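You operate a simulated robot arm through the tools that you are given. There is no shell and no other tool.

The job below is to be done with a simulated robot arm. You get a single attempt, and the scene is never put back.

Task
Put things in order on the top of the small cabinet. At the end: the yellow work lamp stands where the white jar (marked "BOLTS") stood; the silver can (marked "GLUE") from the top of the small cabinet stands where the yellow work lamp stood; the yellow block from the top of the small cabinet stands on top of the brown small carton (marked "CLIPS"); the white jar from the top of the small cabinet stands where the yellow block stood; whatever was shut is shut again. Leave all else as you found it, and nothing knocked over.
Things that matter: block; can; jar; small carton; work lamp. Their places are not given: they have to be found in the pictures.

The check looks at the end state, three seconds after you hand in, the way a careful person would. Anything else that was tipped, shoved, dropped, spilled or broken makes it a failure.

Robot
A 6-joint arm with a two-finger gripper, fixed in place. Base frame: the origin is at the foot of the arm, x ahead of it, y to its left, z up; the work surface is at about z = 0. Readings come in mm, rad, newtons and seconds.
With the tool pointing down near the work surface it reaches from about 240 to 620 mm from the base axis. Its first joint turns from -1.152 to 1.152 rad. Payload 1.37 kg.
The tool frame sits at the grasp point between the pads (the TCP): z along the fingers, y along the line on which they close. The tips reach 22 mm beyond it. The gripper opens to 92 mm. The gripper's body begins 65 mm behind the TCP.
Orientation is that of the tool frame in the base frame, as a unit quaternion [x, y, z, w]. With the fingers straight down and closing along the base's y, the tool's x points along the base's -x, its y along +y and its z along -z.

Tools
- The arm moves only by the tool play_rows. Its argument "rows" is a list that holds one entry, the list of rows, each a list of 6 numbers: the shift along the base's x, y, z in units of 25 mm (1.0 is 25 mm), then the turn, a rotation vector about the base's x, y, z in units of 8 degrees (1.0 is 8 degrees). In form: [[[dx, dy, dz, ax, ay, az], ...]]. A call has 1 to 20 rows; each row shifts and turns the commanded pose from where the row before left it. "grip" is the opening, from 0 (shut) to 1 (fully open), set as the call begins (left out, the last holds). A call with a number of a shift or a turn outside -1 to 1 is refused whole. Rows are played at 5 a second. More than 50 mm and 0.15 rad between two rows, or a gripper value outside its range, and nothing of the call is played. A pose out of reach is approached as far as the arm can. The call stops where the force on the tool passes 40 N (or 10 N more than at its start, if that is more) or the arm is blocked; 0.2 s more then pass. The fingers move at their own pace and stop on an object; they squeeze with about 22 N. The grip force told is the motor's: it shows also when the fingers shut on nothing. Time passes only in rows, and 0.2 s behind the last, so rows that do not move let the fingers close. The reply holds the time, the measured pose of the TCP, the force on the tool along the base axes, the opening and the grip force, in the units named above and with some noise, with the torque about the TCP (base axes, N m) and any sound that the robot's microphone picked up, and new pictures: "show" is both (left out), scene, wrist or none.
- Cameras (640 x 400 px; columns grow to the right, rows downward): "scene" is fixed at [50.3, -460.8, 567.5]; the picture's right is [0.47, -0.88, 0.00], its down [-0.64, -0.34, -0.69] and it looks along [0.61, 0.33, -0.72] (base axes); focal length 330 px, centre (320, 200). "wrist" rides on the gripper at [71, 19, -102] in the tool frame; the picture's right is [-0.26, 0.97, 0.00], its down [-0.75, -0.20, -0.63] and it looks along [-0.60, -0.16, 0.78] (tool axes); focal length 280 px, centre (320, 200).
- probe_pixels(camera, pixels): for up to 12 pixels [column, row] of the newest picture of that camera ("zoom" is the newest enlarged one), the place [x, y, z] in the base frame of the surface seen there, good to about 2 mm. The clock stands still meanwhile.
- zoom(camera, box): a new picture of the part [left, top, right, bottom] of that camera's present view, enlarged. The clock stands still meanwhile.
- job_done(): hands the job in; it is judged then, once.

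Unless the task says otherwise, let go and move clear before handing in.

The tools are called after "Request:" by a JSON object that holds its "op" and its "data". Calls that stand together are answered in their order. play_rows: Moves the arm, as the interface text tells. Its arguments: {"type":"object","properties":{"rows":{"type":"array"},"grip":{"type":"number"},"show":{"type":"string","enum":["both","scene","wrist","none"]}},"required":["rows"]} The other tools are called the same way: probe_pixels (camera, pixels) gives the place of the surface under pixels of a picture; zoom (camera, box) takes an enlarged picture of a part of a camera's view; job_done () hands the job in.

At the start:

```text
clock: 0.0
ee_pos: [420.7, -14.3, 232.7]
tcp_rot: [0.0, 1.0, 0.0, 0.0]
ft_force: [0.3, -0.5, 0.5]
ft_torque: [0.0, -0.04, 0.0]
gripper_width: 92.2
gripper_force: 0.1
```

scene: 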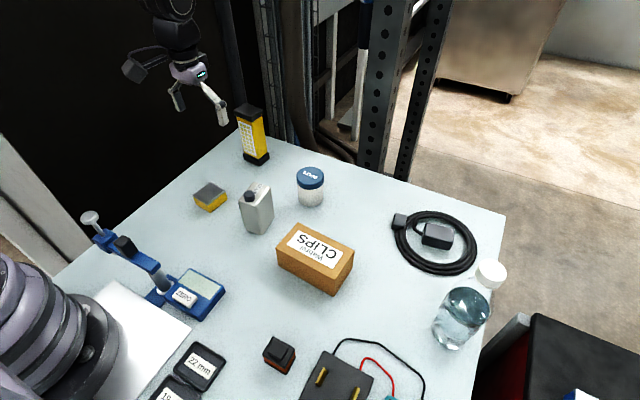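
wrist: 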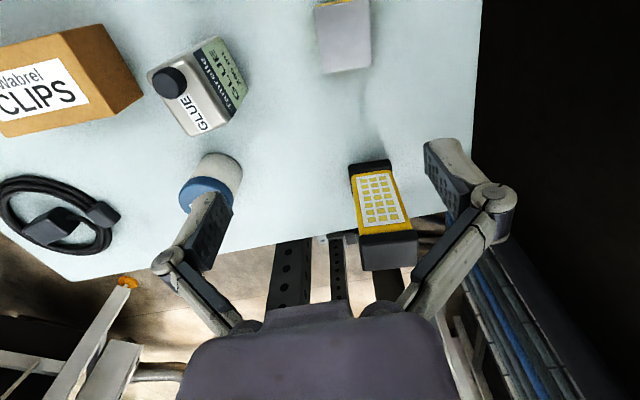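

The scene picture shows the yellow work lamp near (253,135), the jar at (311,187), the can at (257,208), the yellow/grey block at (210,196) and the carton at (315,258). I'll zoom in on this area and probe the surfaces to get the positions.

Request:
{"op": "zoom", "data": {"camera": "scene", "box": [180, 90, 370, 310]}}

Request:
{"op": "probe_pixels", "data": {"camera": "scene", "pixels": [[253, 135], [248, 108], [256, 160], [311, 174], [311, 198], [258, 190], [257, 215], [210, 189], [211, 203], [320, 240], [300, 265], [340, 275]]}}

Request:
{"op": "probe_pixels", "data": {"camera": "wrist", "pixels": [[343, 5], [345, 45], [380, 200], [388, 245], [370, 165], [205, 190], [220, 165], [172, 82], [205, 60], [210, 110], [70, 60], [110, 65]]}}

```text
1.82 times, centred on (275, 200) of scene
```

zoom: 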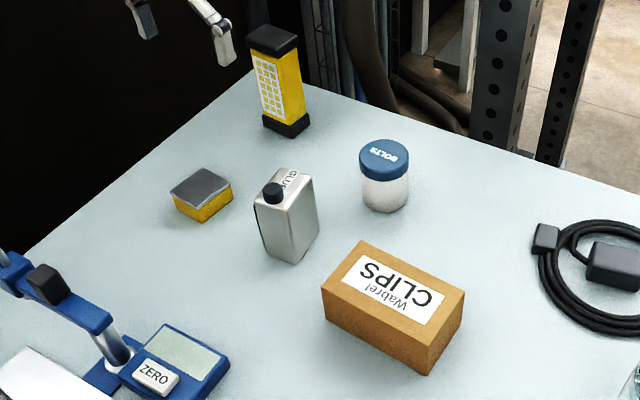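

```text
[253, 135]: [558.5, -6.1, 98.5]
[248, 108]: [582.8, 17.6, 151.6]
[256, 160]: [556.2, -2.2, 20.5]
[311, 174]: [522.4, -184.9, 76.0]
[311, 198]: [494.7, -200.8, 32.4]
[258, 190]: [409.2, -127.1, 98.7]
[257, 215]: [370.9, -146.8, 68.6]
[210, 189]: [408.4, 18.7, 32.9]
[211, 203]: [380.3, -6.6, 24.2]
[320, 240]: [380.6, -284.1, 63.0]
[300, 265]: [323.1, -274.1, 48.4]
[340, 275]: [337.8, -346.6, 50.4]
```

```text
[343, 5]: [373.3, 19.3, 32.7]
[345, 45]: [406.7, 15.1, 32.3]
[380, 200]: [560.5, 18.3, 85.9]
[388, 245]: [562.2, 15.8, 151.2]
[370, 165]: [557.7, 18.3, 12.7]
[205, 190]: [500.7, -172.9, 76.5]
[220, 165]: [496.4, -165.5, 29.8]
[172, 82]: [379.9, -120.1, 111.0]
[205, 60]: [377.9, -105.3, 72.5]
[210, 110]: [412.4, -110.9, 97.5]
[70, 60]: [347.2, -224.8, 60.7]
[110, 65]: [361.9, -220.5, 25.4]
```

The zoom shows all five objects upright and separate. I'll take closer views of each one to get edges and orientations.

Request:
{"op": "zoom", "data": {"camera": "scene", "box": [215, 95, 295, 175]}}

Request:
{"op": "zoom", "data": {"camera": "wrist", "box": [330, 140, 450, 280]}}

Request:
{"op": "zoom", "data": {"camera": "scene", "box": [185, 165, 285, 245]}}

```text
5.00 times, centred on (255, 135) of scene
```

zoom: 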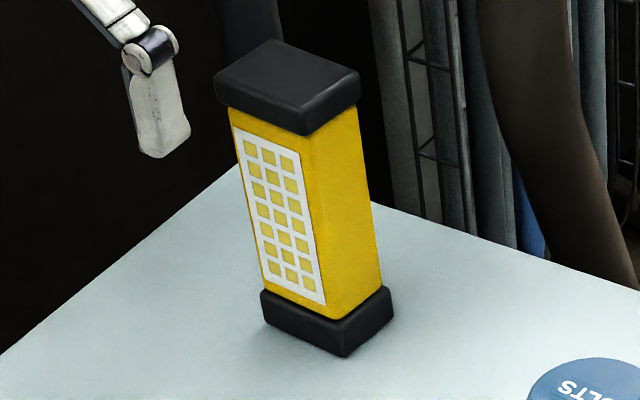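

```text
2.86 times, centred on (390, 210) of wrist
```

zoom: 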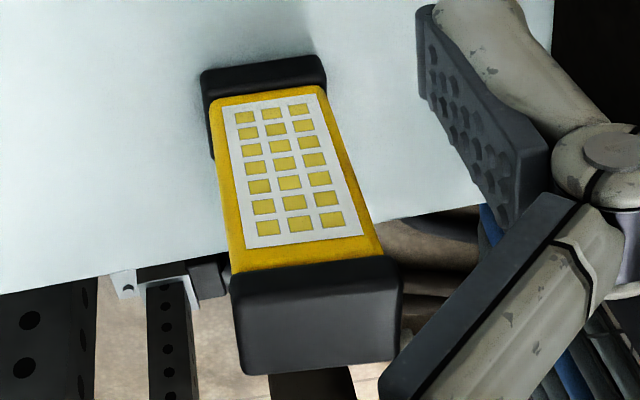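

```text
5.00 times, centred on (235, 205) of scene
```

zoom: 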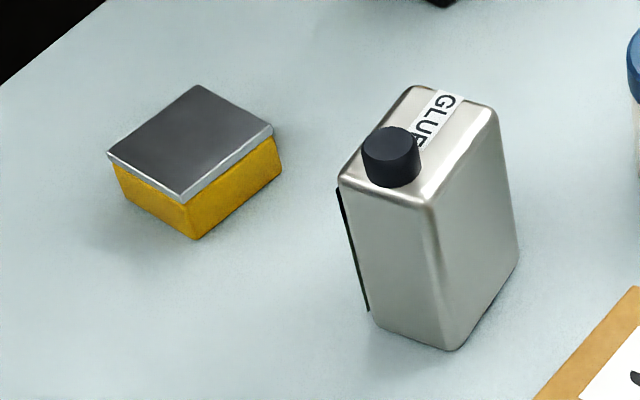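

Block top corners are at zoom px (197,87), (110,155), (182,198), (270,132), and the can top spans (345,180)–(495,112). I'll probe these slightly inside the edges.

Request:
{"op": "probe_pixels", "data": {"camera": "zoom", "pixels": [[197, 90], [115, 154], [182, 192], [266, 132], [190, 140], [414, 93], [490, 114], [432, 196], [350, 180], [460, 130], [388, 145], [455, 340]]}}

Request:
{"op": "probe_pixels", "data": {"camera": "zoom", "pixels": [[378, 318], [513, 265], [388, 165], [440, 260], [480, 200], [192, 234], [120, 195], [276, 175], [355, 250], [365, 300], [420, 330], [485, 305]]}}

```text
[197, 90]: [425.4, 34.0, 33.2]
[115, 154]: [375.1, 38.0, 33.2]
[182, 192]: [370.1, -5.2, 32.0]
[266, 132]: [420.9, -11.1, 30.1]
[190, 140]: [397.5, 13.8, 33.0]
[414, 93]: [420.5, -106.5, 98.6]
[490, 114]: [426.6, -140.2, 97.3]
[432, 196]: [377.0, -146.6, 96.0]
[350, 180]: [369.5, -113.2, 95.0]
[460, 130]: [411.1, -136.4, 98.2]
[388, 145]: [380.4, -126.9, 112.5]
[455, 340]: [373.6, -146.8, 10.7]
```

```text
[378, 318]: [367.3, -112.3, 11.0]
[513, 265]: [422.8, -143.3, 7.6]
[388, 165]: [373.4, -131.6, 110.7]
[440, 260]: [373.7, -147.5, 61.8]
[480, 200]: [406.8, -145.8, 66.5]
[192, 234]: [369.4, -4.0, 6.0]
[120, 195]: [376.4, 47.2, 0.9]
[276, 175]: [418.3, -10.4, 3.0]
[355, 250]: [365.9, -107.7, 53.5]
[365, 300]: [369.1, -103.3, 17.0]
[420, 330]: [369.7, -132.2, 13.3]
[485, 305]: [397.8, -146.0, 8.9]
```

Block: center about (398,14), roughly 50×44×33 mm, yaw ≈ -6°. Can: center about (398,-127), roughly 55×37×98 mm, yaw ≈ 7°. Next I'll look closely at the lamp and jar.

Request:
{"op": "zoom", "data": {"camera": "scene", "box": [215, 95, 295, 175]}}

Request:
{"op": "probe_pixels", "data": {"camera": "zoom", "pixels": [[272, 45], [220, 82], [306, 100], [354, 72], [290, 70], [268, 320], [344, 350], [390, 318], [300, 310], [345, 200], [310, 150], [240, 120]]}}

Request:
{"op": "zoom", "data": {"camera": "scene", "box": [270, 155, 350, 215]}}

```text
5.00 times, centred on (255, 135) of scene
```

zoom: 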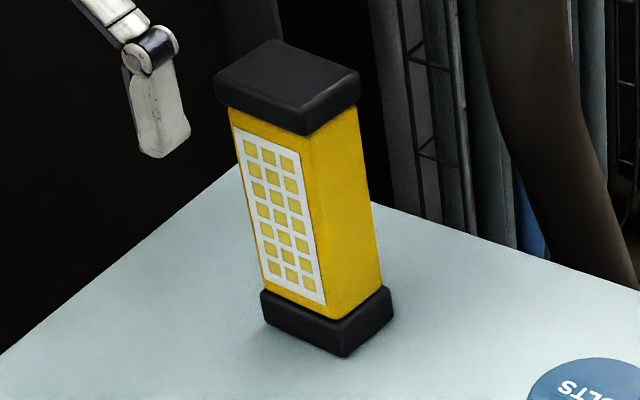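

```text
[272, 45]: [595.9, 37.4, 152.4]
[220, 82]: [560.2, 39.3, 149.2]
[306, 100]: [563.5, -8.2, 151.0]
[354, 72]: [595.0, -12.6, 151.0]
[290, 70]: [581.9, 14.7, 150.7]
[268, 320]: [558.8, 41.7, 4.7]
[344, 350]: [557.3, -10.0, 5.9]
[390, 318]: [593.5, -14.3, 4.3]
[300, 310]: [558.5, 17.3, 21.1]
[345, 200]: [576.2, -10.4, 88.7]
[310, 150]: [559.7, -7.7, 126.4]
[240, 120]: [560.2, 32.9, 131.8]
```

```text
6.67 times, centred on (310, 185) of scene
```

zoom: 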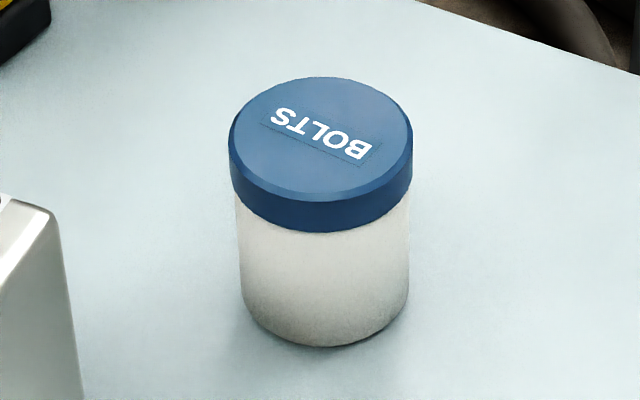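

Lamp: center about (578,14), roughly 38×52×152 mm, near axis-aligned. Now I'll probe the jar in this zoom and look at the carton.

Request:
{"op": "probe_pixels", "data": {"camera": "zoom", "pixels": [[321, 82], [236, 135], [320, 188], [408, 130], [320, 135], [248, 300], [325, 342], [402, 300], [320, 280], [242, 240], [405, 240], [320, 210]]}}

Request:
{"op": "zoom", "data": {"camera": "scene", "box": [265, 215, 365, 300]}}

```text
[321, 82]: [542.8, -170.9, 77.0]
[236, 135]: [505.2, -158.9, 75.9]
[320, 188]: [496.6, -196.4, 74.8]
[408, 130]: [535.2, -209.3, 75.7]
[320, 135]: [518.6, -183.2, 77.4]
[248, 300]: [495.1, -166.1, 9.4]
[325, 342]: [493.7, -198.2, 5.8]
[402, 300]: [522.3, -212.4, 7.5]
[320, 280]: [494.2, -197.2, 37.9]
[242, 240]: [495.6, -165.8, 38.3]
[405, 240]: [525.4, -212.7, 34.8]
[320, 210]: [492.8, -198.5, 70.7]
```

```text
4.71 times, centred on (315, 258) of scene
```

zoom: 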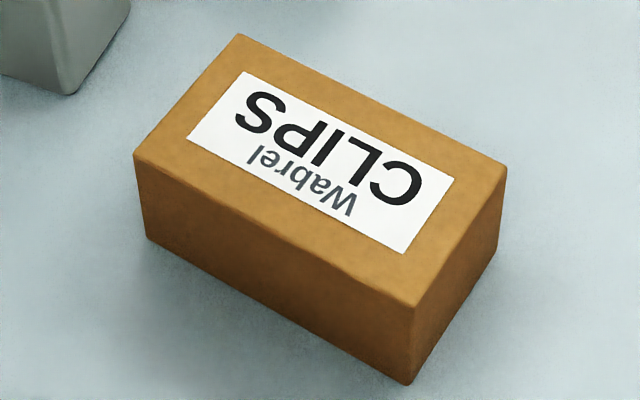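

Jar: cap center about (519.5,-184), diameter ≈ 58, height 77. Now probing the carton's corners in this zoom.

Request:
{"op": "probe_pixels", "data": {"camera": "zoom", "pixels": [[240, 38], [140, 153], [415, 302], [502, 170], [320, 165], [150, 235], [410, 380], [496, 250], [280, 260], [460, 250], [210, 200], [360, 110]]}}

Request:
{"op": "zoom", "data": {"camera": "wrist", "box": [0, 0, 260, 160]}}

```text
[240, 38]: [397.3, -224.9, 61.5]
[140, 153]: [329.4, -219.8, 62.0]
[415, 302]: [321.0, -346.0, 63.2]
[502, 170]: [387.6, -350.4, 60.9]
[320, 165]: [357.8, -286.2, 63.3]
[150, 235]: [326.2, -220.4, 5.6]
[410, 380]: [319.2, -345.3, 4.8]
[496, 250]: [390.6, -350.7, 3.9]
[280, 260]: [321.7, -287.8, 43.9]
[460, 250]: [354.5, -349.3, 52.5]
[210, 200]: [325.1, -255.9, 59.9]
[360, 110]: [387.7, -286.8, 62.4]
```

```text
2.46 times, centred on (130, 80) of wrist
```

zoom: 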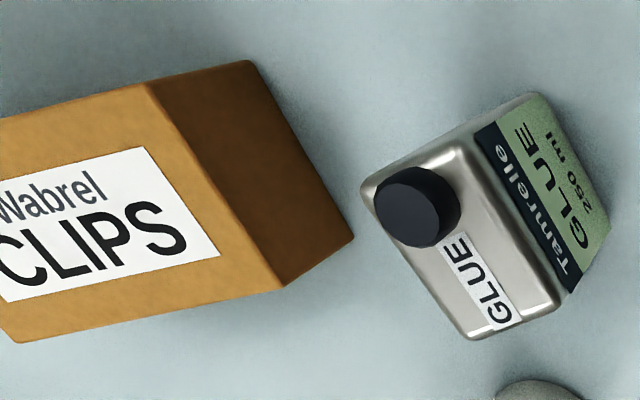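

Carton: center about (359,-285), top z ≈ 62, yaw ≈ -4°. I'll also probe the blue gauge stand, since it sits near the block, to know the clearances.

Request:
{"op": "probe_pixels", "data": {"camera": "scene", "pixels": [[90, 217], [105, 238], [125, 245], [150, 262], [163, 285], [200, 285], [222, 292], [187, 270], [240, 225], [150, 215], [280, 350], [437, 235]]}}

Request:
{"op": "zoom", "data": {"camera": "scene", "box": [60, 180, 260, 340]}}

```text
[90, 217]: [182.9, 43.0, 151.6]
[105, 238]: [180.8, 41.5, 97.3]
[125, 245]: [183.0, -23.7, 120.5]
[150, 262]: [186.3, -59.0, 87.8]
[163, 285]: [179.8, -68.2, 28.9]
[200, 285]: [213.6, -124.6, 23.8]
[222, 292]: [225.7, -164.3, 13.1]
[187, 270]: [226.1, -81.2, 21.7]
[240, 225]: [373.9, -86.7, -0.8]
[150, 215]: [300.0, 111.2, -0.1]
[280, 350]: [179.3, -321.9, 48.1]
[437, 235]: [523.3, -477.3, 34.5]
```

```text
2.50 times, centred on (160, 260) of scene
```

zoom: 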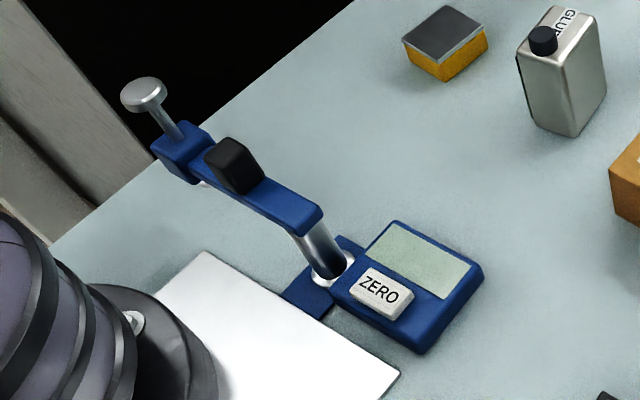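

The stand is at x≈180–226, well clear of the block area. I'll move above the block at (398,14), turn the gripper about -6°, and look through the wrist camera.

Request:
{"op": "play_rows", "data": {"rows": [[[-0.454, 0.566, -0.5, 0, 0, -0.375], [-0.454, 0.566, -0.9, 0, 0, -0.375], [0, 0, -0.9, 0, 0, 0], [0, 0, -0.9, 0, 0, 0], [0, 0, -0.9, 0, 0, 0], [0, 0, 0, 0, 0, 0]]], "grip": 1}}

```text
clock: 1.4
ee_pos: [399.2, 15.6, 129.8]
tcp_rot: [0.052, 0.999, 0.0, 0.0]
ft_force: [-0.6, 0.6, -0.1]
ft_torque: [0.0, 0.02, -0.01]
gripper_width: 92.1
gripper_force: 0.1
```

scene: 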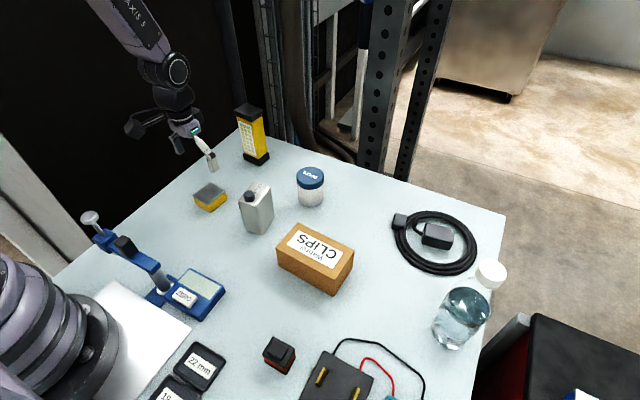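
wrist: 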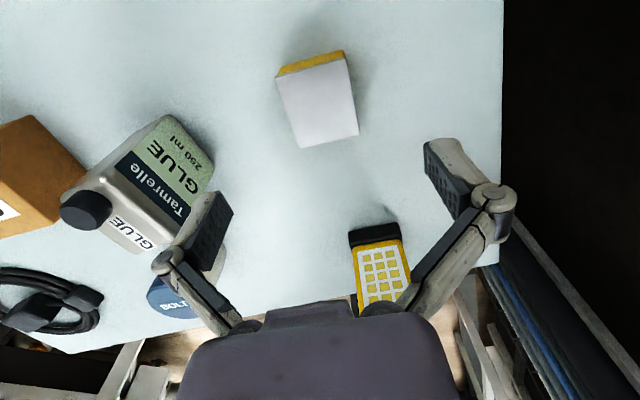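

The gripper is above the block with correct yaw. The block's top is seen in the wrist view with corners near (277,80), (344,58), (358,136), (298,149); I'll probe those, plus the lamp and jar from this view.

Request:
{"op": "zoom", "data": {"camera": "wrist", "box": [260, 40, 380, 160]}}

Request:
{"op": "probe_pixels", "data": {"camera": "wrist", "pixels": [[280, 82], [342, 60], [355, 134], [300, 146], [318, 105], [311, 66], [285, 73]]}}

```text
3.33 times, centred on (320, 100) of wrist
```

zoom: 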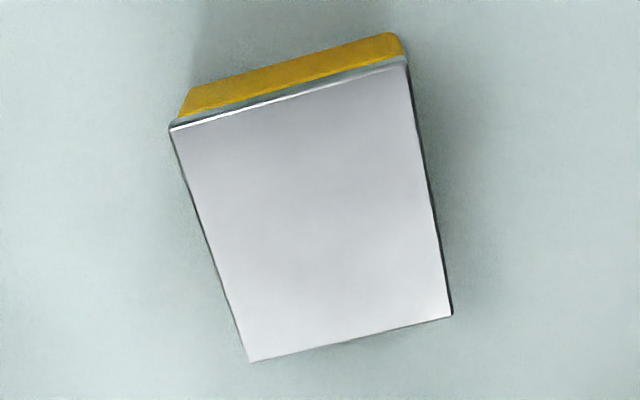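

```text
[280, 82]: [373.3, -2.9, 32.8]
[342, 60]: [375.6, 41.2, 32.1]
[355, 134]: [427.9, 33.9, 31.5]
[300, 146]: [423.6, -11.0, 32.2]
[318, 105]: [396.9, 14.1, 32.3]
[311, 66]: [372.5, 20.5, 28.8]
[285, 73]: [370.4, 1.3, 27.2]
```

Wrist probes put the block center at about (400,15), matching the gripper position. Descending to TCP z≈28 with the gripper open.

Request:
{"op": "play_rows", "data": {"rows": [[[0, 0, -0.9, 0, 0, 0], [0, 0, -0.9, 0, 0, 0], [0, 0, -0.9, 0, 0, 0], [0, 0, -0.7, 0, 0, 0], [0, 0, -0.4, 0, 0, 0], [0, 0, -0.25, 0, 0, 0], [0, 0, 0, 0, 0, 0]]], "grip": 1}}

```text
clock: 3.0
ee_pos: [397.9, 17.2, 30.5]
tcp_rot: [0.052, 0.999, 0.0, 0.0]
ft_force: [-0.5, -0.6, -0.9]
ft_torque: [0.0, 0.01, 0.02]
gripper_width: 91.8
gripper_force: 0.1
```

scene: 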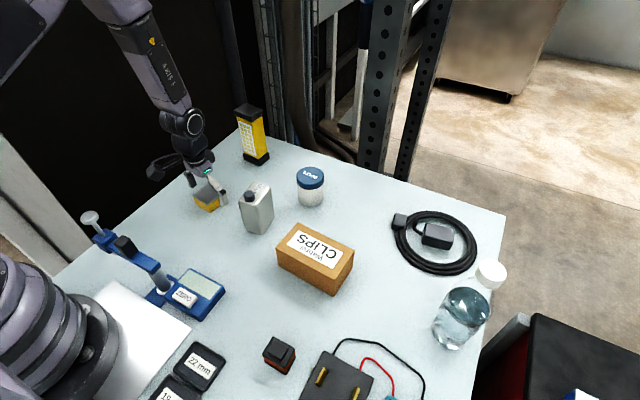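
wrist: 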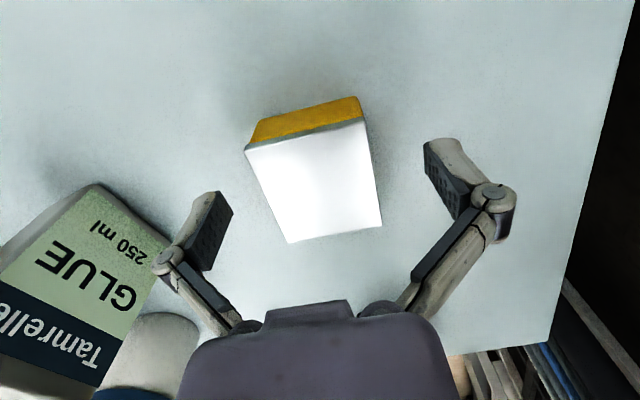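

The fingers flank the block and nothing has moved. Closing the gripper, with a few still rows for the fingers to settle.

Request:
{"op": "play_rows", "data": {"rows": [[[0, 0, 0, 0, 0, 0], [0, 0, 0, 0, 0, 0], [0, 0, 0, 0, 0, 0], [0, 0, 0, 0, 0, 0], [0, 0, 0, 0, 0, 0]]], "grip": 0}}

```text
clock: 4.2
ee_pos: [397.8, 15.2, 30.4]
tcp_rot: [0.052, 0.999, 0.0, 0.0]
ft_force: [-1.3, -0.9, 5.3]
ft_torque: [-0.21, 0.12, -0.03]
gripper_width: 49.9
gripper_force: 22.0
```

scene: 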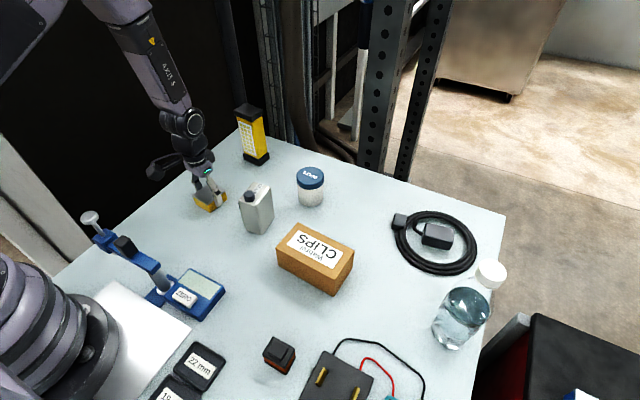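
wrist: 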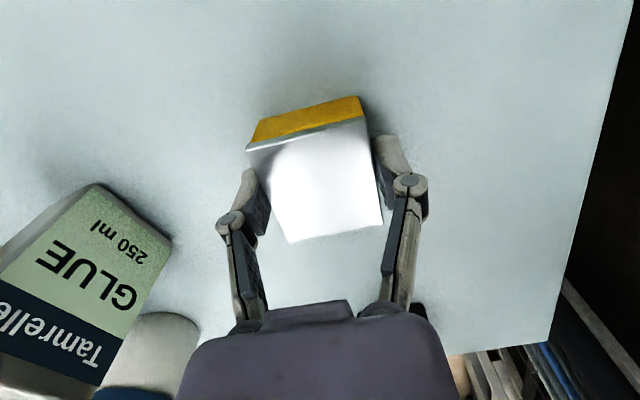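

The fingers hold the block at 49.9 mm with 22 N. Lifting straight up to about z=200.

Request:
{"op": "play_rows", "data": {"rows": [[[0, 0, 0.3, 0, 0, 0], [0, 0, 0.7, 0, 0, 0], [0, 0, 1, 0, 0, 0], [0, 0, 1, 0, 0, 0], [0, 0, 1, 0, 0, 0], [0, 0, 1, 0, 0, 0], [0, 0, 1, 0, 0, 0], [0, 0, 0.6, 0, 0, 0], [0, 0, 0, 0, 0, 0]]], "grip": 0}}

```text
clock: 6.2
ee_pos: [397.0, 13.6, 195.3]
tcp_rot: [0.053, 0.999, 0.0, 0.0]
ft_force: [-0.9, 0.1, -3.6]
ft_torque: [0.0, 0.01, -0.02]
gripper_width: 49.7
gripper_force: 21.8
```

scene: 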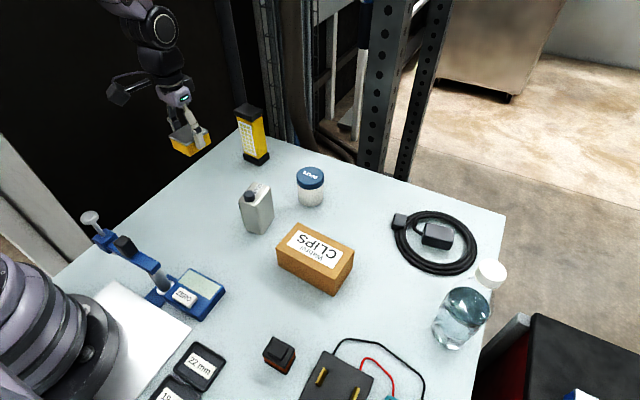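
wrist: 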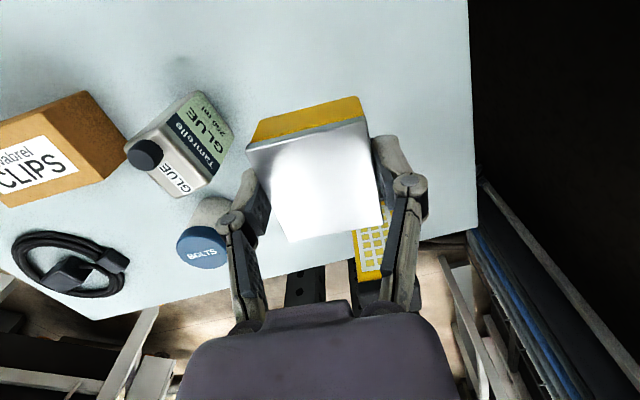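

The block is held securely, with about 3.6 N of load. Traversing over to the carton's center (359,-285) at a height that passes over the can.

Request:
{"op": "play_rows", "data": {"rows": [[[-0.06, -0.5, 0, 0, 0, 0], [-0.12, -0.95, 0, 0, 0, 0], [-0.12, -0.95, 0, 0, 0, 0], [-0.12, -0.95, 0, 0, 0, 0], [-0.12, -0.95, 0, 0, 0, 0], [-0.12, -0.95, 0, 0, 0, 0], [-0.12, -0.95, 0, 0, 0, 0], [-0.12, -0.95, 0, 0, 0, 0], [-0.12, -0.95, 0, 0, 0, 0], [-0.12, -0.95, 0, 0, 0, 0], [-0.12, -0.95, 0, 0, 0, 0], [-0.12, -0.95, 0, 0, 0, 0], [-0.12, -0.95, 0, 0, 0, 0], [-0.12, -0.1, 0, 0, 0, 0], [0, 0, 0, 0, 0, 0]]], "grip": 0}}

```text
clock: 9.4
ee_pos: [357.4, -287.5, 192.6]
tcp_rot: [0.052, 0.999, 0.001, 0.0]
ft_force: [-0.3, -0.1, -3.9]
ft_torque: [-0.01, 0.02, 0.01]
gripper_width: 49.7
gripper_force: 21.9
```

scene: 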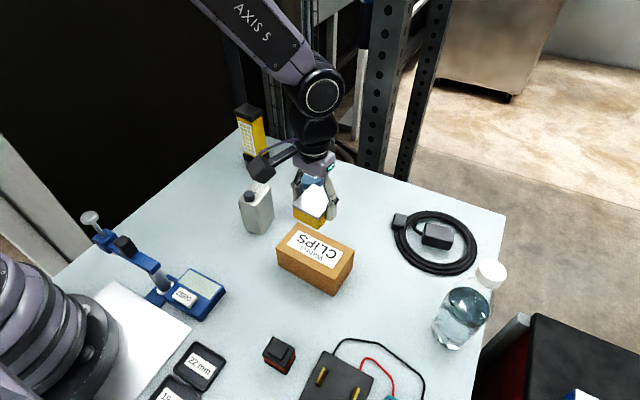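
wrist: 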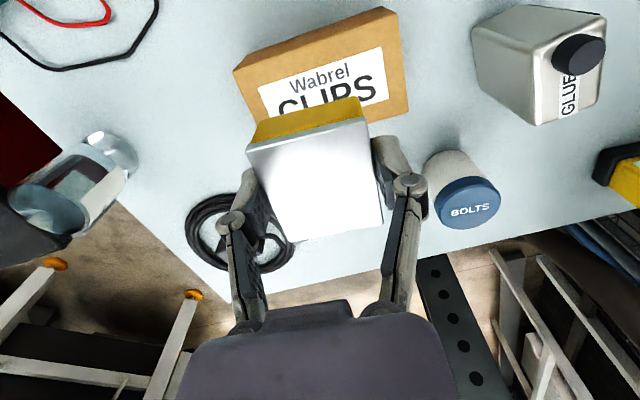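

The block hovers over the carton. I'll verify the block's and carton's relative positions from the wrist camera before lowering.

Request:
{"op": "probe_pixels", "data": {"camera": "wrist", "pixels": [[251, 150], [362, 121], [379, 222], [291, 238], [237, 72], [382, 12], [406, 70], [247, 105], [405, 105]]}}

Request:
{"op": "probe_pixels", "data": {"camera": "scene", "pixels": [[279, 250], [333, 281], [351, 254], [310, 225], [300, 222], [322, 222], [310, 210]]}}

```text
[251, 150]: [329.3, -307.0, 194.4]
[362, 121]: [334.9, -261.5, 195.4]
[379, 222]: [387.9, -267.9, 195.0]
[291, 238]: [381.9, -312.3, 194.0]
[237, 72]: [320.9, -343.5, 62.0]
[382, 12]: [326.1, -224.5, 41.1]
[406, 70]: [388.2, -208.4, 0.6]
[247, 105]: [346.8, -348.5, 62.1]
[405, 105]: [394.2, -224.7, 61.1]
```

```text
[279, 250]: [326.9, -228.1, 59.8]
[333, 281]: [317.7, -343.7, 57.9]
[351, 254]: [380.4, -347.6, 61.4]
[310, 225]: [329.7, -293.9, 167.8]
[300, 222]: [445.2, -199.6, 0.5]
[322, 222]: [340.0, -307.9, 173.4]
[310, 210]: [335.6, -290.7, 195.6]
```

Block center (358.5,-287) is nearly on the carton's center (359,-285). Lowering until the block bottom is just above the carton's top (TCP ≈ 95).

Request:
{"op": "play_rows", "data": {"rows": [[[0, 0.06, -0.5, 0, 0, 0], [0, 0, -0.9, 0, 0, 0], [0, 0, -0.9, 0, 0, 0], [0, 0, -0.8, 0, 0, 0], [0, 0, -0.5, 0, 0, 0], [0, 0, -0.3, 0, 0, 0], [0, 0, 0, 0, 0, 0]]], "grip": 0}}

```text
clock: 11.0
ee_pos: [357.2, -285.1, 95.1]
tcp_rot: [0.052, 0.999, 0.0, 0.0]
ft_force: [0.1, 0.1, -3.8]
ft_torque: [-0.03, -0.02, -0.01]
gripper_width: 49.7
gripper_force: 21.4
```

scene: 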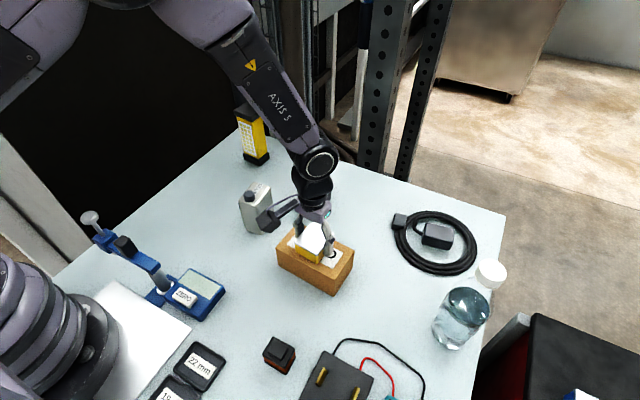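
wrist: 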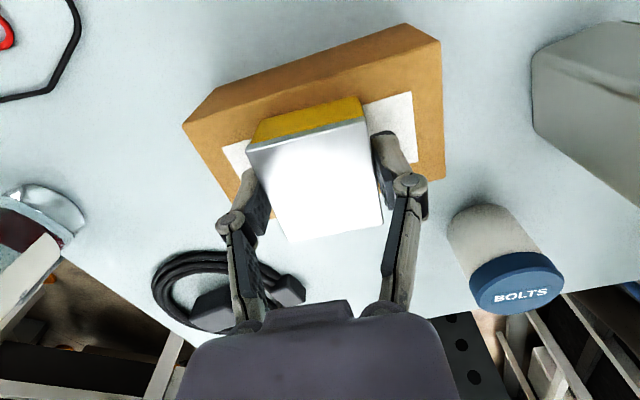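

The block's bottom is a few mm above the carton. Lowering in small steps while watching Fz for contact.

Request:
{"op": "play_rows", "data": {"rows": [[[0, 0, -0.06, 0, 0, 0], [0, 0, -0.06, 0, 0, 0], [0, 0, -0.04, 0, 0, 0], [0, 0, 0, 0, 0, 0]]], "grip": 0, "show": "none"}}

Request:
{"op": "play_rows", "data": {"rows": [[[0, 0, -0.04, 0, 0, 0], [0, 0, 0, 0, 0, 0]]], "grip": 0, "show": "none"}}

```text
clock: 12.0
ee_pos: [355.6, -285.7, 92.7]
tcp_rot: [0.053, 0.999, 0.0, 0.0]
ft_force: [0.1, 0.2, -3.6]
ft_torque: [-0.02, 0.02, 0.01]
gripper_width: 49.8
gripper_force: 22.2
```

```text
clock: 12.6
ee_pos: [357.0, -284.9, 92.2]
tcp_rot: [0.053, 0.999, -0.001, 0.0]
ft_force: [-2.9, 6.6, 16.4]
ft_torque: [0.17, 0.08, 0.03]
gripper_width: 49.8
gripper_force: 22.6
```

Fz jumped to +16 N, so the block is seated on the carton. I'll ease up half a millimetre and open the gripper.

Request:
{"op": "play_rows", "data": {"rows": [[[0, 0, 0.015, 0, 0, 0], [0, 0, 0, 0, 0, 0]]], "grip": 0, "show": "none"}}

Request:
{"op": "play_rows", "data": {"rows": [[[0, 0, 0, 0, 0, 0], [0, 0, 0, 0, 0, 0], [0, 0, 0, 0, 0, 0], [0, 0, 0, 0, 0, 0]]], "grip": 1}}

```text
clock: 13.2
ee_pos: [358.1, -285.3, 92.6]
tcp_rot: [0.053, 0.999, -0.001, 0.001]
ft_force: [0.9, 6.4, 11.9]
ft_torque: [0.27, 0.02, -0.01]
gripper_width: 49.9
gripper_force: 21.9
```

```text
clock: 14.2
ee_pos: [356.2, -285.0, 92.7]
tcp_rot: [0.052, 0.999, 0.0, -0.001]
ft_force: [-0.2, 0.8, 0.2]
ft_torque: [0.01, 0.02, 0.02]
gripper_width: 91.9
gripper_force: 0.1
```

scene: 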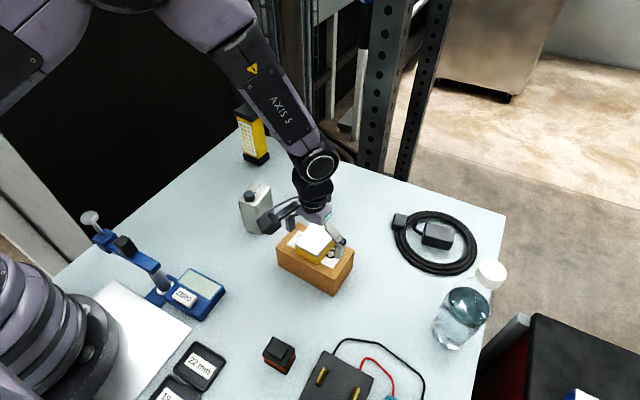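
wrist: 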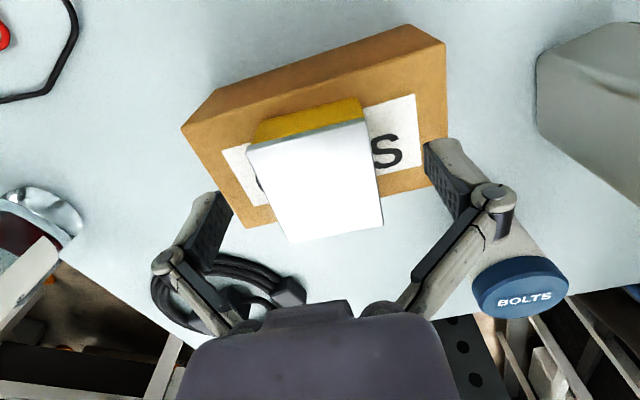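

The block is released and sits flat on the carton (wrist view: top near (315,180)). Rising, resetting yaw, and moving over the jar at (519.5,-184).

Request:
{"op": "play_rows", "data": {"rows": [[[0, 0, 0.4, 0, 0, 0], [0, 0, 0.9, 0, 0, 0], [0, 0, 1, 0, 0, 0], [0, 0, 1, 0, 0, 0], [0, 0, 1, 0, 0, 0], [0.927, 0.576, 0, 0, 0, 0.25], [0.927, 0.576, 0, 0, 0, 0.25], [0.927, 0.576, 0, 0, 0, 0.25], [0.927, 0.576, 0, 0, 0, 0], [0.927, 0.576, 0, 0, 0, 0], [0.927, 0.576, 0, 0, 0, 0], [0.927, 0.576, 0, 0, 0, 0], [0, 0, 0, 0, 0, 0]]], "grip": 1}}

```text
clock: 17.0
ee_pos: [516.8, -182.7, 198.1]
tcp_rot: [0.0, 1.0, -0.001, 0.0]
ft_force: [0.0, 0.8, 0.0]
ft_torque: [-0.01, 0.02, 0.0]
gripper_width: 91.7
gripper_force: 0.1
```

scene: 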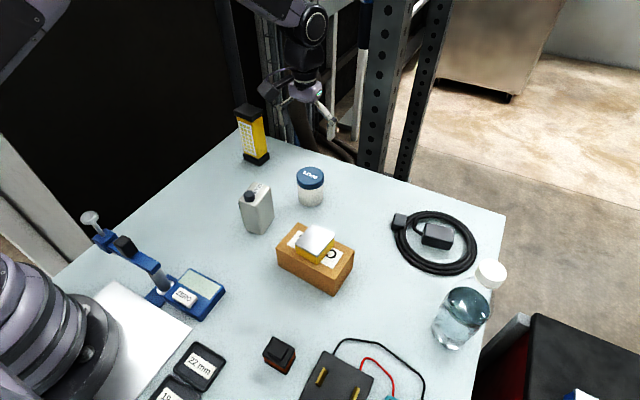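
wrist: 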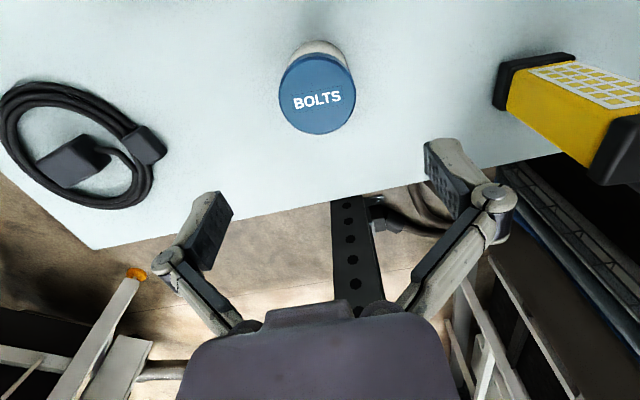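

The block rests on the carton in the scene view (317,243). The wrist view shows the jar lid at (316,95); I'll probe it for a refined center, and the lamp too.

Request:
{"op": "probe_pixels", "data": {"camera": "wrist", "pixels": [[282, 95], [352, 95], [319, 58], [315, 130], [316, 80], [295, 62], [345, 62], [335, 122], [297, 122]]}}

Request:
{"op": "zoom", "data": {"camera": "wrist", "box": [260, 30, 380, 150]}}

```text
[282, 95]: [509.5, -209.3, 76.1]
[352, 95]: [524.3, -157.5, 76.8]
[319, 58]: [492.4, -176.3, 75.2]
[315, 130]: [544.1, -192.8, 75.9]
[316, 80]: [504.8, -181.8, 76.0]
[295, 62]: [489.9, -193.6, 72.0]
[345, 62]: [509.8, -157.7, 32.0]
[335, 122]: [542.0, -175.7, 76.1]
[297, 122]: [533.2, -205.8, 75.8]
```

```text
3.33 times, centred on (320, 90) of wrist
```

zoom: 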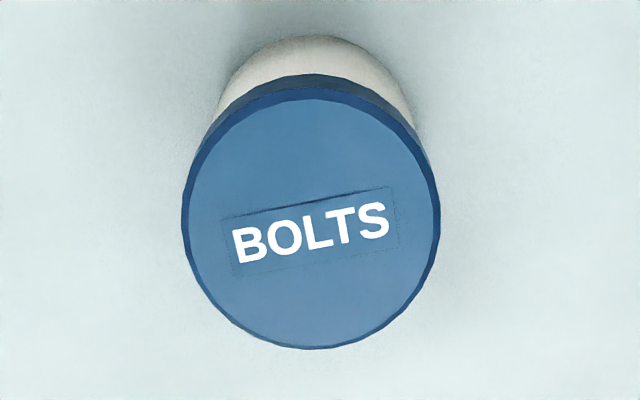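

Jar center refined to about (519,-184), directly below the gripper. Descending to TCP z≈36 so the pads take the jar's body below the lid.

Request:
{"op": "play_rows", "data": {"rows": [[[0, 0, -0.6, 0, 0, 0], [0, 0, -1, 0, 0, 0], [0, 0, -1, 0, 0, 0], [0, 0, -1, 0, 0, 0], [0, 0, -1, 0, 0, 0], [0, 0, -1, 0, 0, 0], [0, 0, -0.6, 0, 0, 0], [0, 0, -0.33, 0, 0, 0], [0, 0, 0, 0, 0, 0]]], "grip": 1}}

```text
clock: 19.0
ee_pos: [521.4, -184.0, 36.0]
tcp_rot: [0.0, 1.0, -0.001, 0.001]
ft_force: [0.0, 0.3, -0.5]
ft_torque: [0.01, -0.05, 0.02]
gripper_width: 92.1
gripper_force: 0.1
```

scene: 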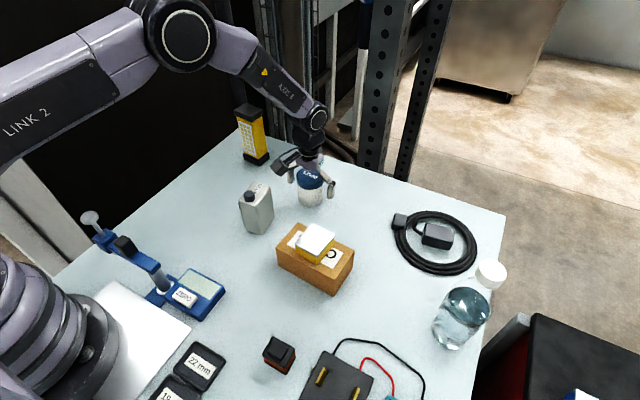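
wrist: 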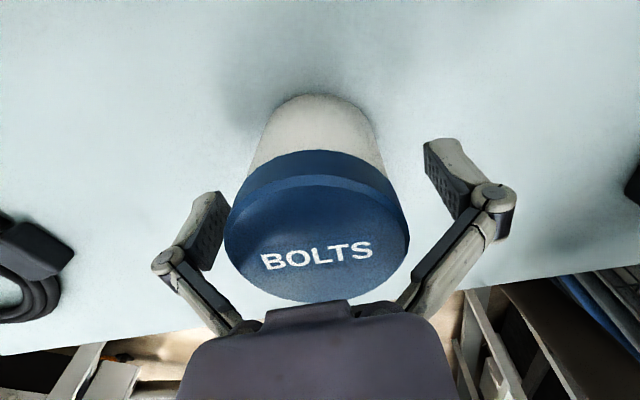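

The jar stands centered between the fingers with nothing disturbed. Closing on it.

Request:
{"op": "play_rows", "data": {"rows": [[[0, 0, 0, 0, 0, 0], [0, 0, 0, 0, 0, 0], [0, 0, 0, 0, 0, 0], [0, 0, 0, 0, 0, 0], [0, 0, 0, 0, 0, 0]]], "grip": 0}}

```text
clock: 20.2
ee_pos: [521.9, -185.1, 35.7]
tcp_rot: [0.0, 1.0, 0.0, 0.001]
ft_force: [-3.1, 1.5, 14.4]
ft_torque: [0.04, 0.17, 0.06]
gripper_width: 63.4
gripper_force: 22.4
```

scene: 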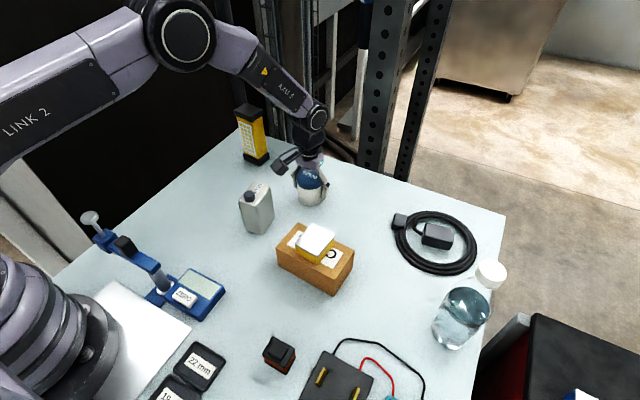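
wrist: 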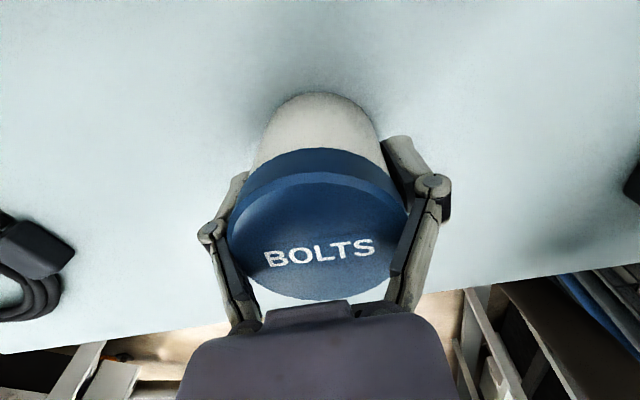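

The grip reads 63.4 mm, wider than my estimate of the jar body, and there is a 14 N upward force. I'll zoom in to see what the fingers actually touch before lifting.

Request:
{"op": "zoom", "data": {"camera": "wrist", "box": [180, 80, 480, 330]}}

Request:
{"op": "zoom", "data": {"camera": "scene", "box": [270, 140, 350, 220]}}

```text
1.60 times, centred on (330, 205) of wrist
```

zoom: 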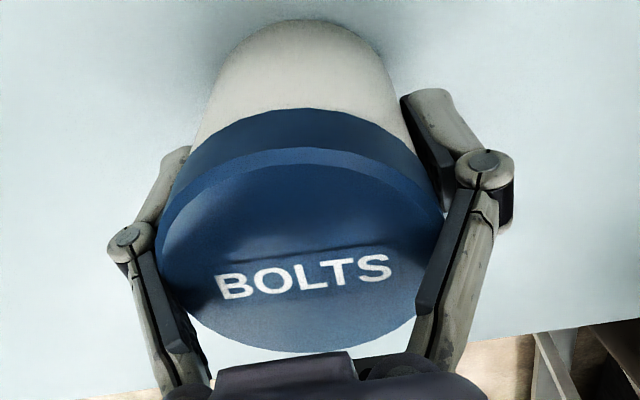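

```text
5.00 times, centred on (310, 180) of scene
```

zoom: 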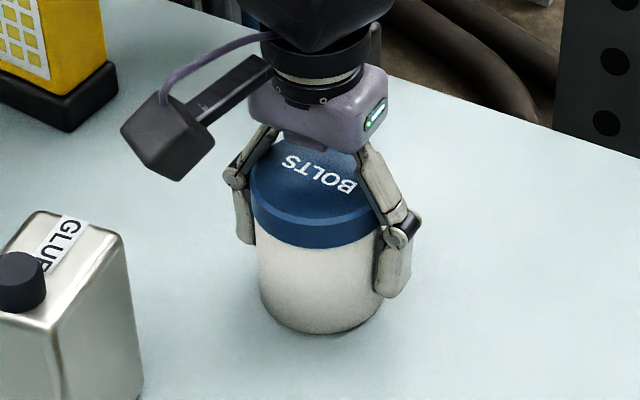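

The slanted upper finger links appear to be wedging on the wide lid while the pads sit too low. I'll reopen, rise about 26 mm, and grip the lid squarely with the pads.

Request:
{"op": "play_rows", "data": {"rows": [[[0, 0, 0, 0, 0, 0], [0, 0, 0, 0, 0, 0], [0, 0, 0, 0, 0, 0], [0, 0, 0.4, 0, 0, 0], [0, 0, 0.6, 0, 0, 0], [0, 0, 0, 0, 0, 0]]], "grip": 1, "show": "wrist"}}

Request:
{"op": "zoom", "data": {"camera": "scene", "box": [270, 140, 350, 220]}}

```text
clock: 21.6
ee_pos: [519.9, -183.4, 61.0]
tcp_rot: [0.0, 1.0, 0.0, 0.0]
ft_force: [0.2, 0.6, -0.4]
ft_torque: [-0.02, -0.02, -0.01]
gripper_width: 92.1
gripper_force: 0.0
```

wrist: 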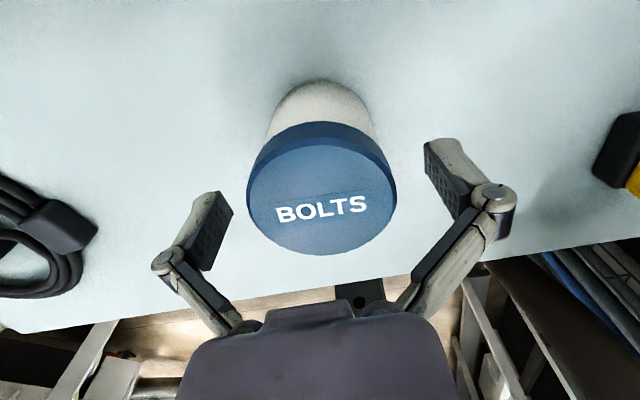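

```text
5.00 times, centred on (310, 180) of scene
```

zoom: 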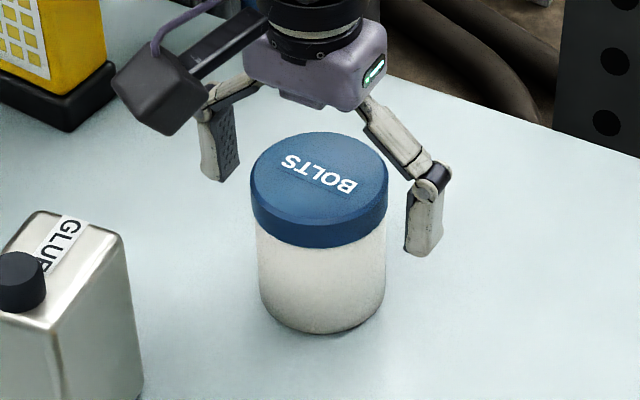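

The jar is still upright and in place; the pads are now level with the lid. Closing again.

Request:
{"op": "play_rows", "data": {"rows": [[[0, 0, 0, 0, 0, 0], [0, 0, 0, 0, 0, 0], [0, 0, 0, 0, 0, 0], [0, 0, 0, 0, 0, 0], [0, 0, 0, 0, 0, 0]]], "grip": 0, "show": "wrist"}}

Request:
{"op": "zoom", "data": {"camera": "scene", "box": [270, 140, 350, 220]}}

```text
clock: 22.8
ee_pos: [520.5, -184.3, 61.6]
tcp_rot: [0.0, 1.0, -0.001, 0.0]
ft_force: [-3.3, 0.5, 10.4]
ft_torque: [-0.04, 0.09, 0.01]
gripper_width: 60.1
gripper_force: 22.1
```

wrist: 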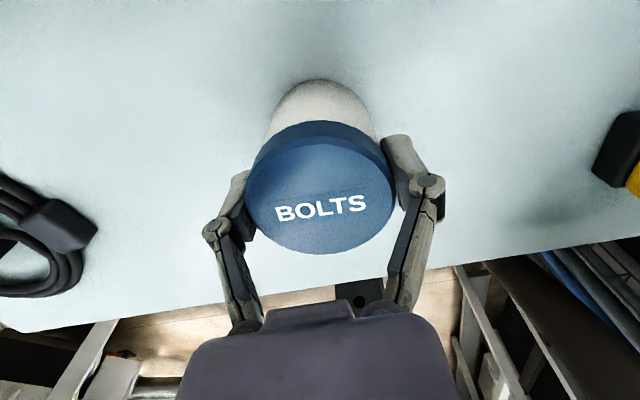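

```text
5.00 times, centred on (310, 180) of scene
```

zoom: 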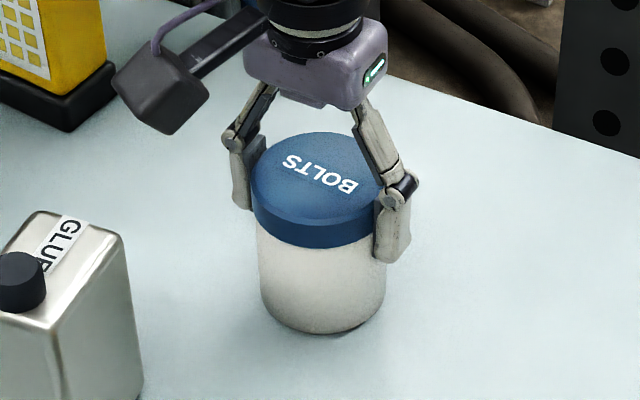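

The grip now reads 60.1 mm with the pads squarely on the lid. Lifting gently about 30 mm to check the weight and hold.

Request:
{"op": "play_rows", "data": {"rows": [[[0, 0, 0.2, 0, 0, 0], [0, 0, 0.4, 0, 0, 0], [0, 0, 0.6, 0, 0, 0], [0, 0, 0, 0, 0, 0]]], "grip": 0}}

```text
clock: 23.8
ee_pos: [519.5, -182.8, 93.2]
tcp_rot: [0.0, 1.0, 0.0, 0.0]
ft_force: [0.1, -0.2, -1.0]
ft_torque: [0.02, -0.01, -0.02]
gripper_width: 60.2
gripper_force: 22.1
```

scene: 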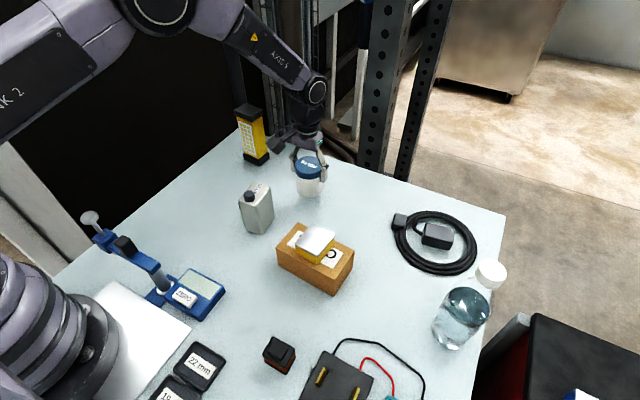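
wrist: 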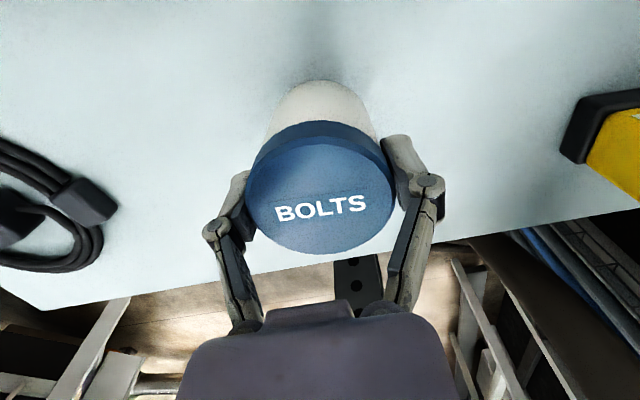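

The whole jar is lifted (body and lid together, light load). Raising further and carrying it to the block's old place at (399,14.7).

Request:
{"op": "play_rows", "data": {"rows": [[[0, 0, 0.8, 0, 0, 0], [0, 0, 1, 0, 0, 0], [0, 0, 1, 0, 0, 0], [0, 0, 1, 0, 0, 0], [-0.535, 0.883, 0.5, 0, 0, 0], [-0.535, 0.883, 0, 0, 0, 0], [-0.535, 0.883, 0, 0, 0, 0], [-0.535, 0.883, 0, 0, 0, 0], [-0.535, 0.883, 0, 0, 0, 0], [-0.535, 0.883, 0, 0, 0, 0], [-0.535, 0.883, 0, 0, 0, 0], [-0.535, 0.883, 0, 0, 0, 0], [-0.535, 0.883, 0, 0, 0, 0], [0, 0, 0, 0, 0, 0]]], "grip": 0}}

```text
clock: 26.8
ee_pos: [396.0, 15.8, 201.5]
tcp_rot: [0.0, 1.0, 0.0, 0.001]
ft_force: [-0.3, 0.7, -1.0]
ft_torque: [0.01, -0.02, -0.02]
gripper_width: 60.1
gripper_force: 22.1
```

scene: 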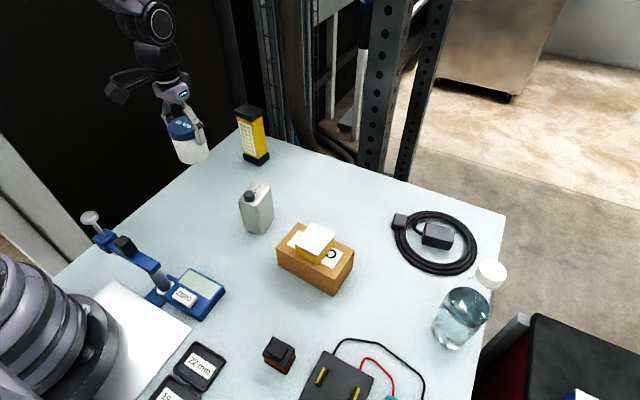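
wrist: 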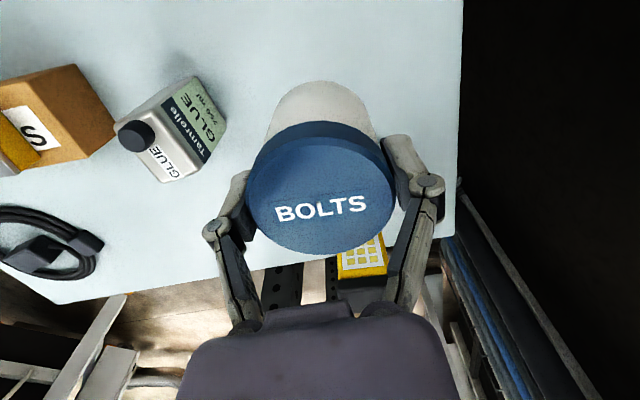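

The jar is above the block's old spot. Lowering to a few mm above the surface.

Request:
{"op": "play_rows", "data": {"rows": [[[0, 0, -0.6, 0, 0, 0], [0, 0, -1, 0, 0, 0], [0, 0, -1, 0, 0, 0], [0, 0, -1, 0, 0, 0], [0, 0, -0.9, 0, 0, 0], [0, 0, -0.5, 0, 0, 0], [0, 0, -0.3, 0, 0, 0], [0, 0, 0, 0, 0, 0]]], "grip": 0}}

Request:
{"op": "zoom", "data": {"camera": "scene", "box": [170, 150, 250, 230]}}

```text
clock: 28.6
ee_pos: [396.0, 14.8, 68.2]
tcp_rot: [0.0, 1.0, 0.001, 0.0]
ft_force: [-0.1, 0.5, -1.2]
ft_torque: [0.02, -0.01, 0.0]
gripper_width: 60.0
gripper_force: 21.7
```

scene: 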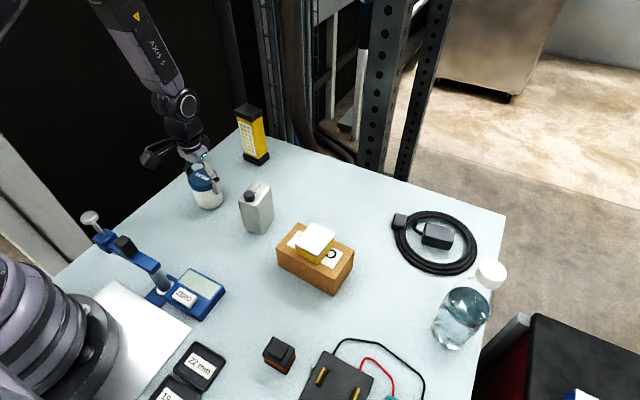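
wrist: 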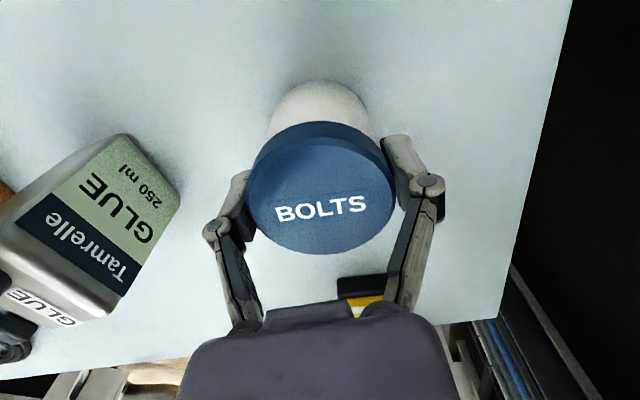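

```text
5.00 times, centred on (210, 190) of scene
```

zoom: 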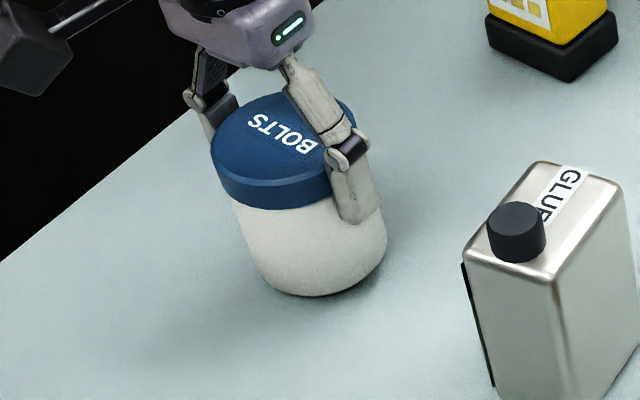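

The jar hovers about 5 mm up. I'll probe the lid position from the wrist view to confirm the center before setting it down.

Request:
{"op": "probe_pixels", "data": {"camera": "wrist", "pixels": [[254, 200], [388, 200], [324, 140], [320, 248], [310, 180], [290, 148], [365, 235], [280, 238], [365, 150]]}}

Request:
{"op": "probe_pixels", "data": {"camera": "zoom", "pixels": [[240, 220], [310, 285], [380, 240], [260, 100], [218, 160], [280, 170], [325, 160], [300, 240]]}}

```text
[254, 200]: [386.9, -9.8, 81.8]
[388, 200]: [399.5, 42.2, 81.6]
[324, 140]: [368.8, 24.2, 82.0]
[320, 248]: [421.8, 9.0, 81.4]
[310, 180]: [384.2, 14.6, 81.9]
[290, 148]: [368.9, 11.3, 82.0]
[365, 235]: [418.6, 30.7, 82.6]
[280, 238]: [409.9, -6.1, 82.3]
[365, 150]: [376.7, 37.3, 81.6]
```

```text
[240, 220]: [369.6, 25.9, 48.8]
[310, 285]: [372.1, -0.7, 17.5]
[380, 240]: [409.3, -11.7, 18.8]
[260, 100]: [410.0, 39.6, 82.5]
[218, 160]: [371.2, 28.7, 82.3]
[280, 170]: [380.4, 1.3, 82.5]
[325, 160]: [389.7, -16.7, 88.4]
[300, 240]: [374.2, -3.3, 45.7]
```

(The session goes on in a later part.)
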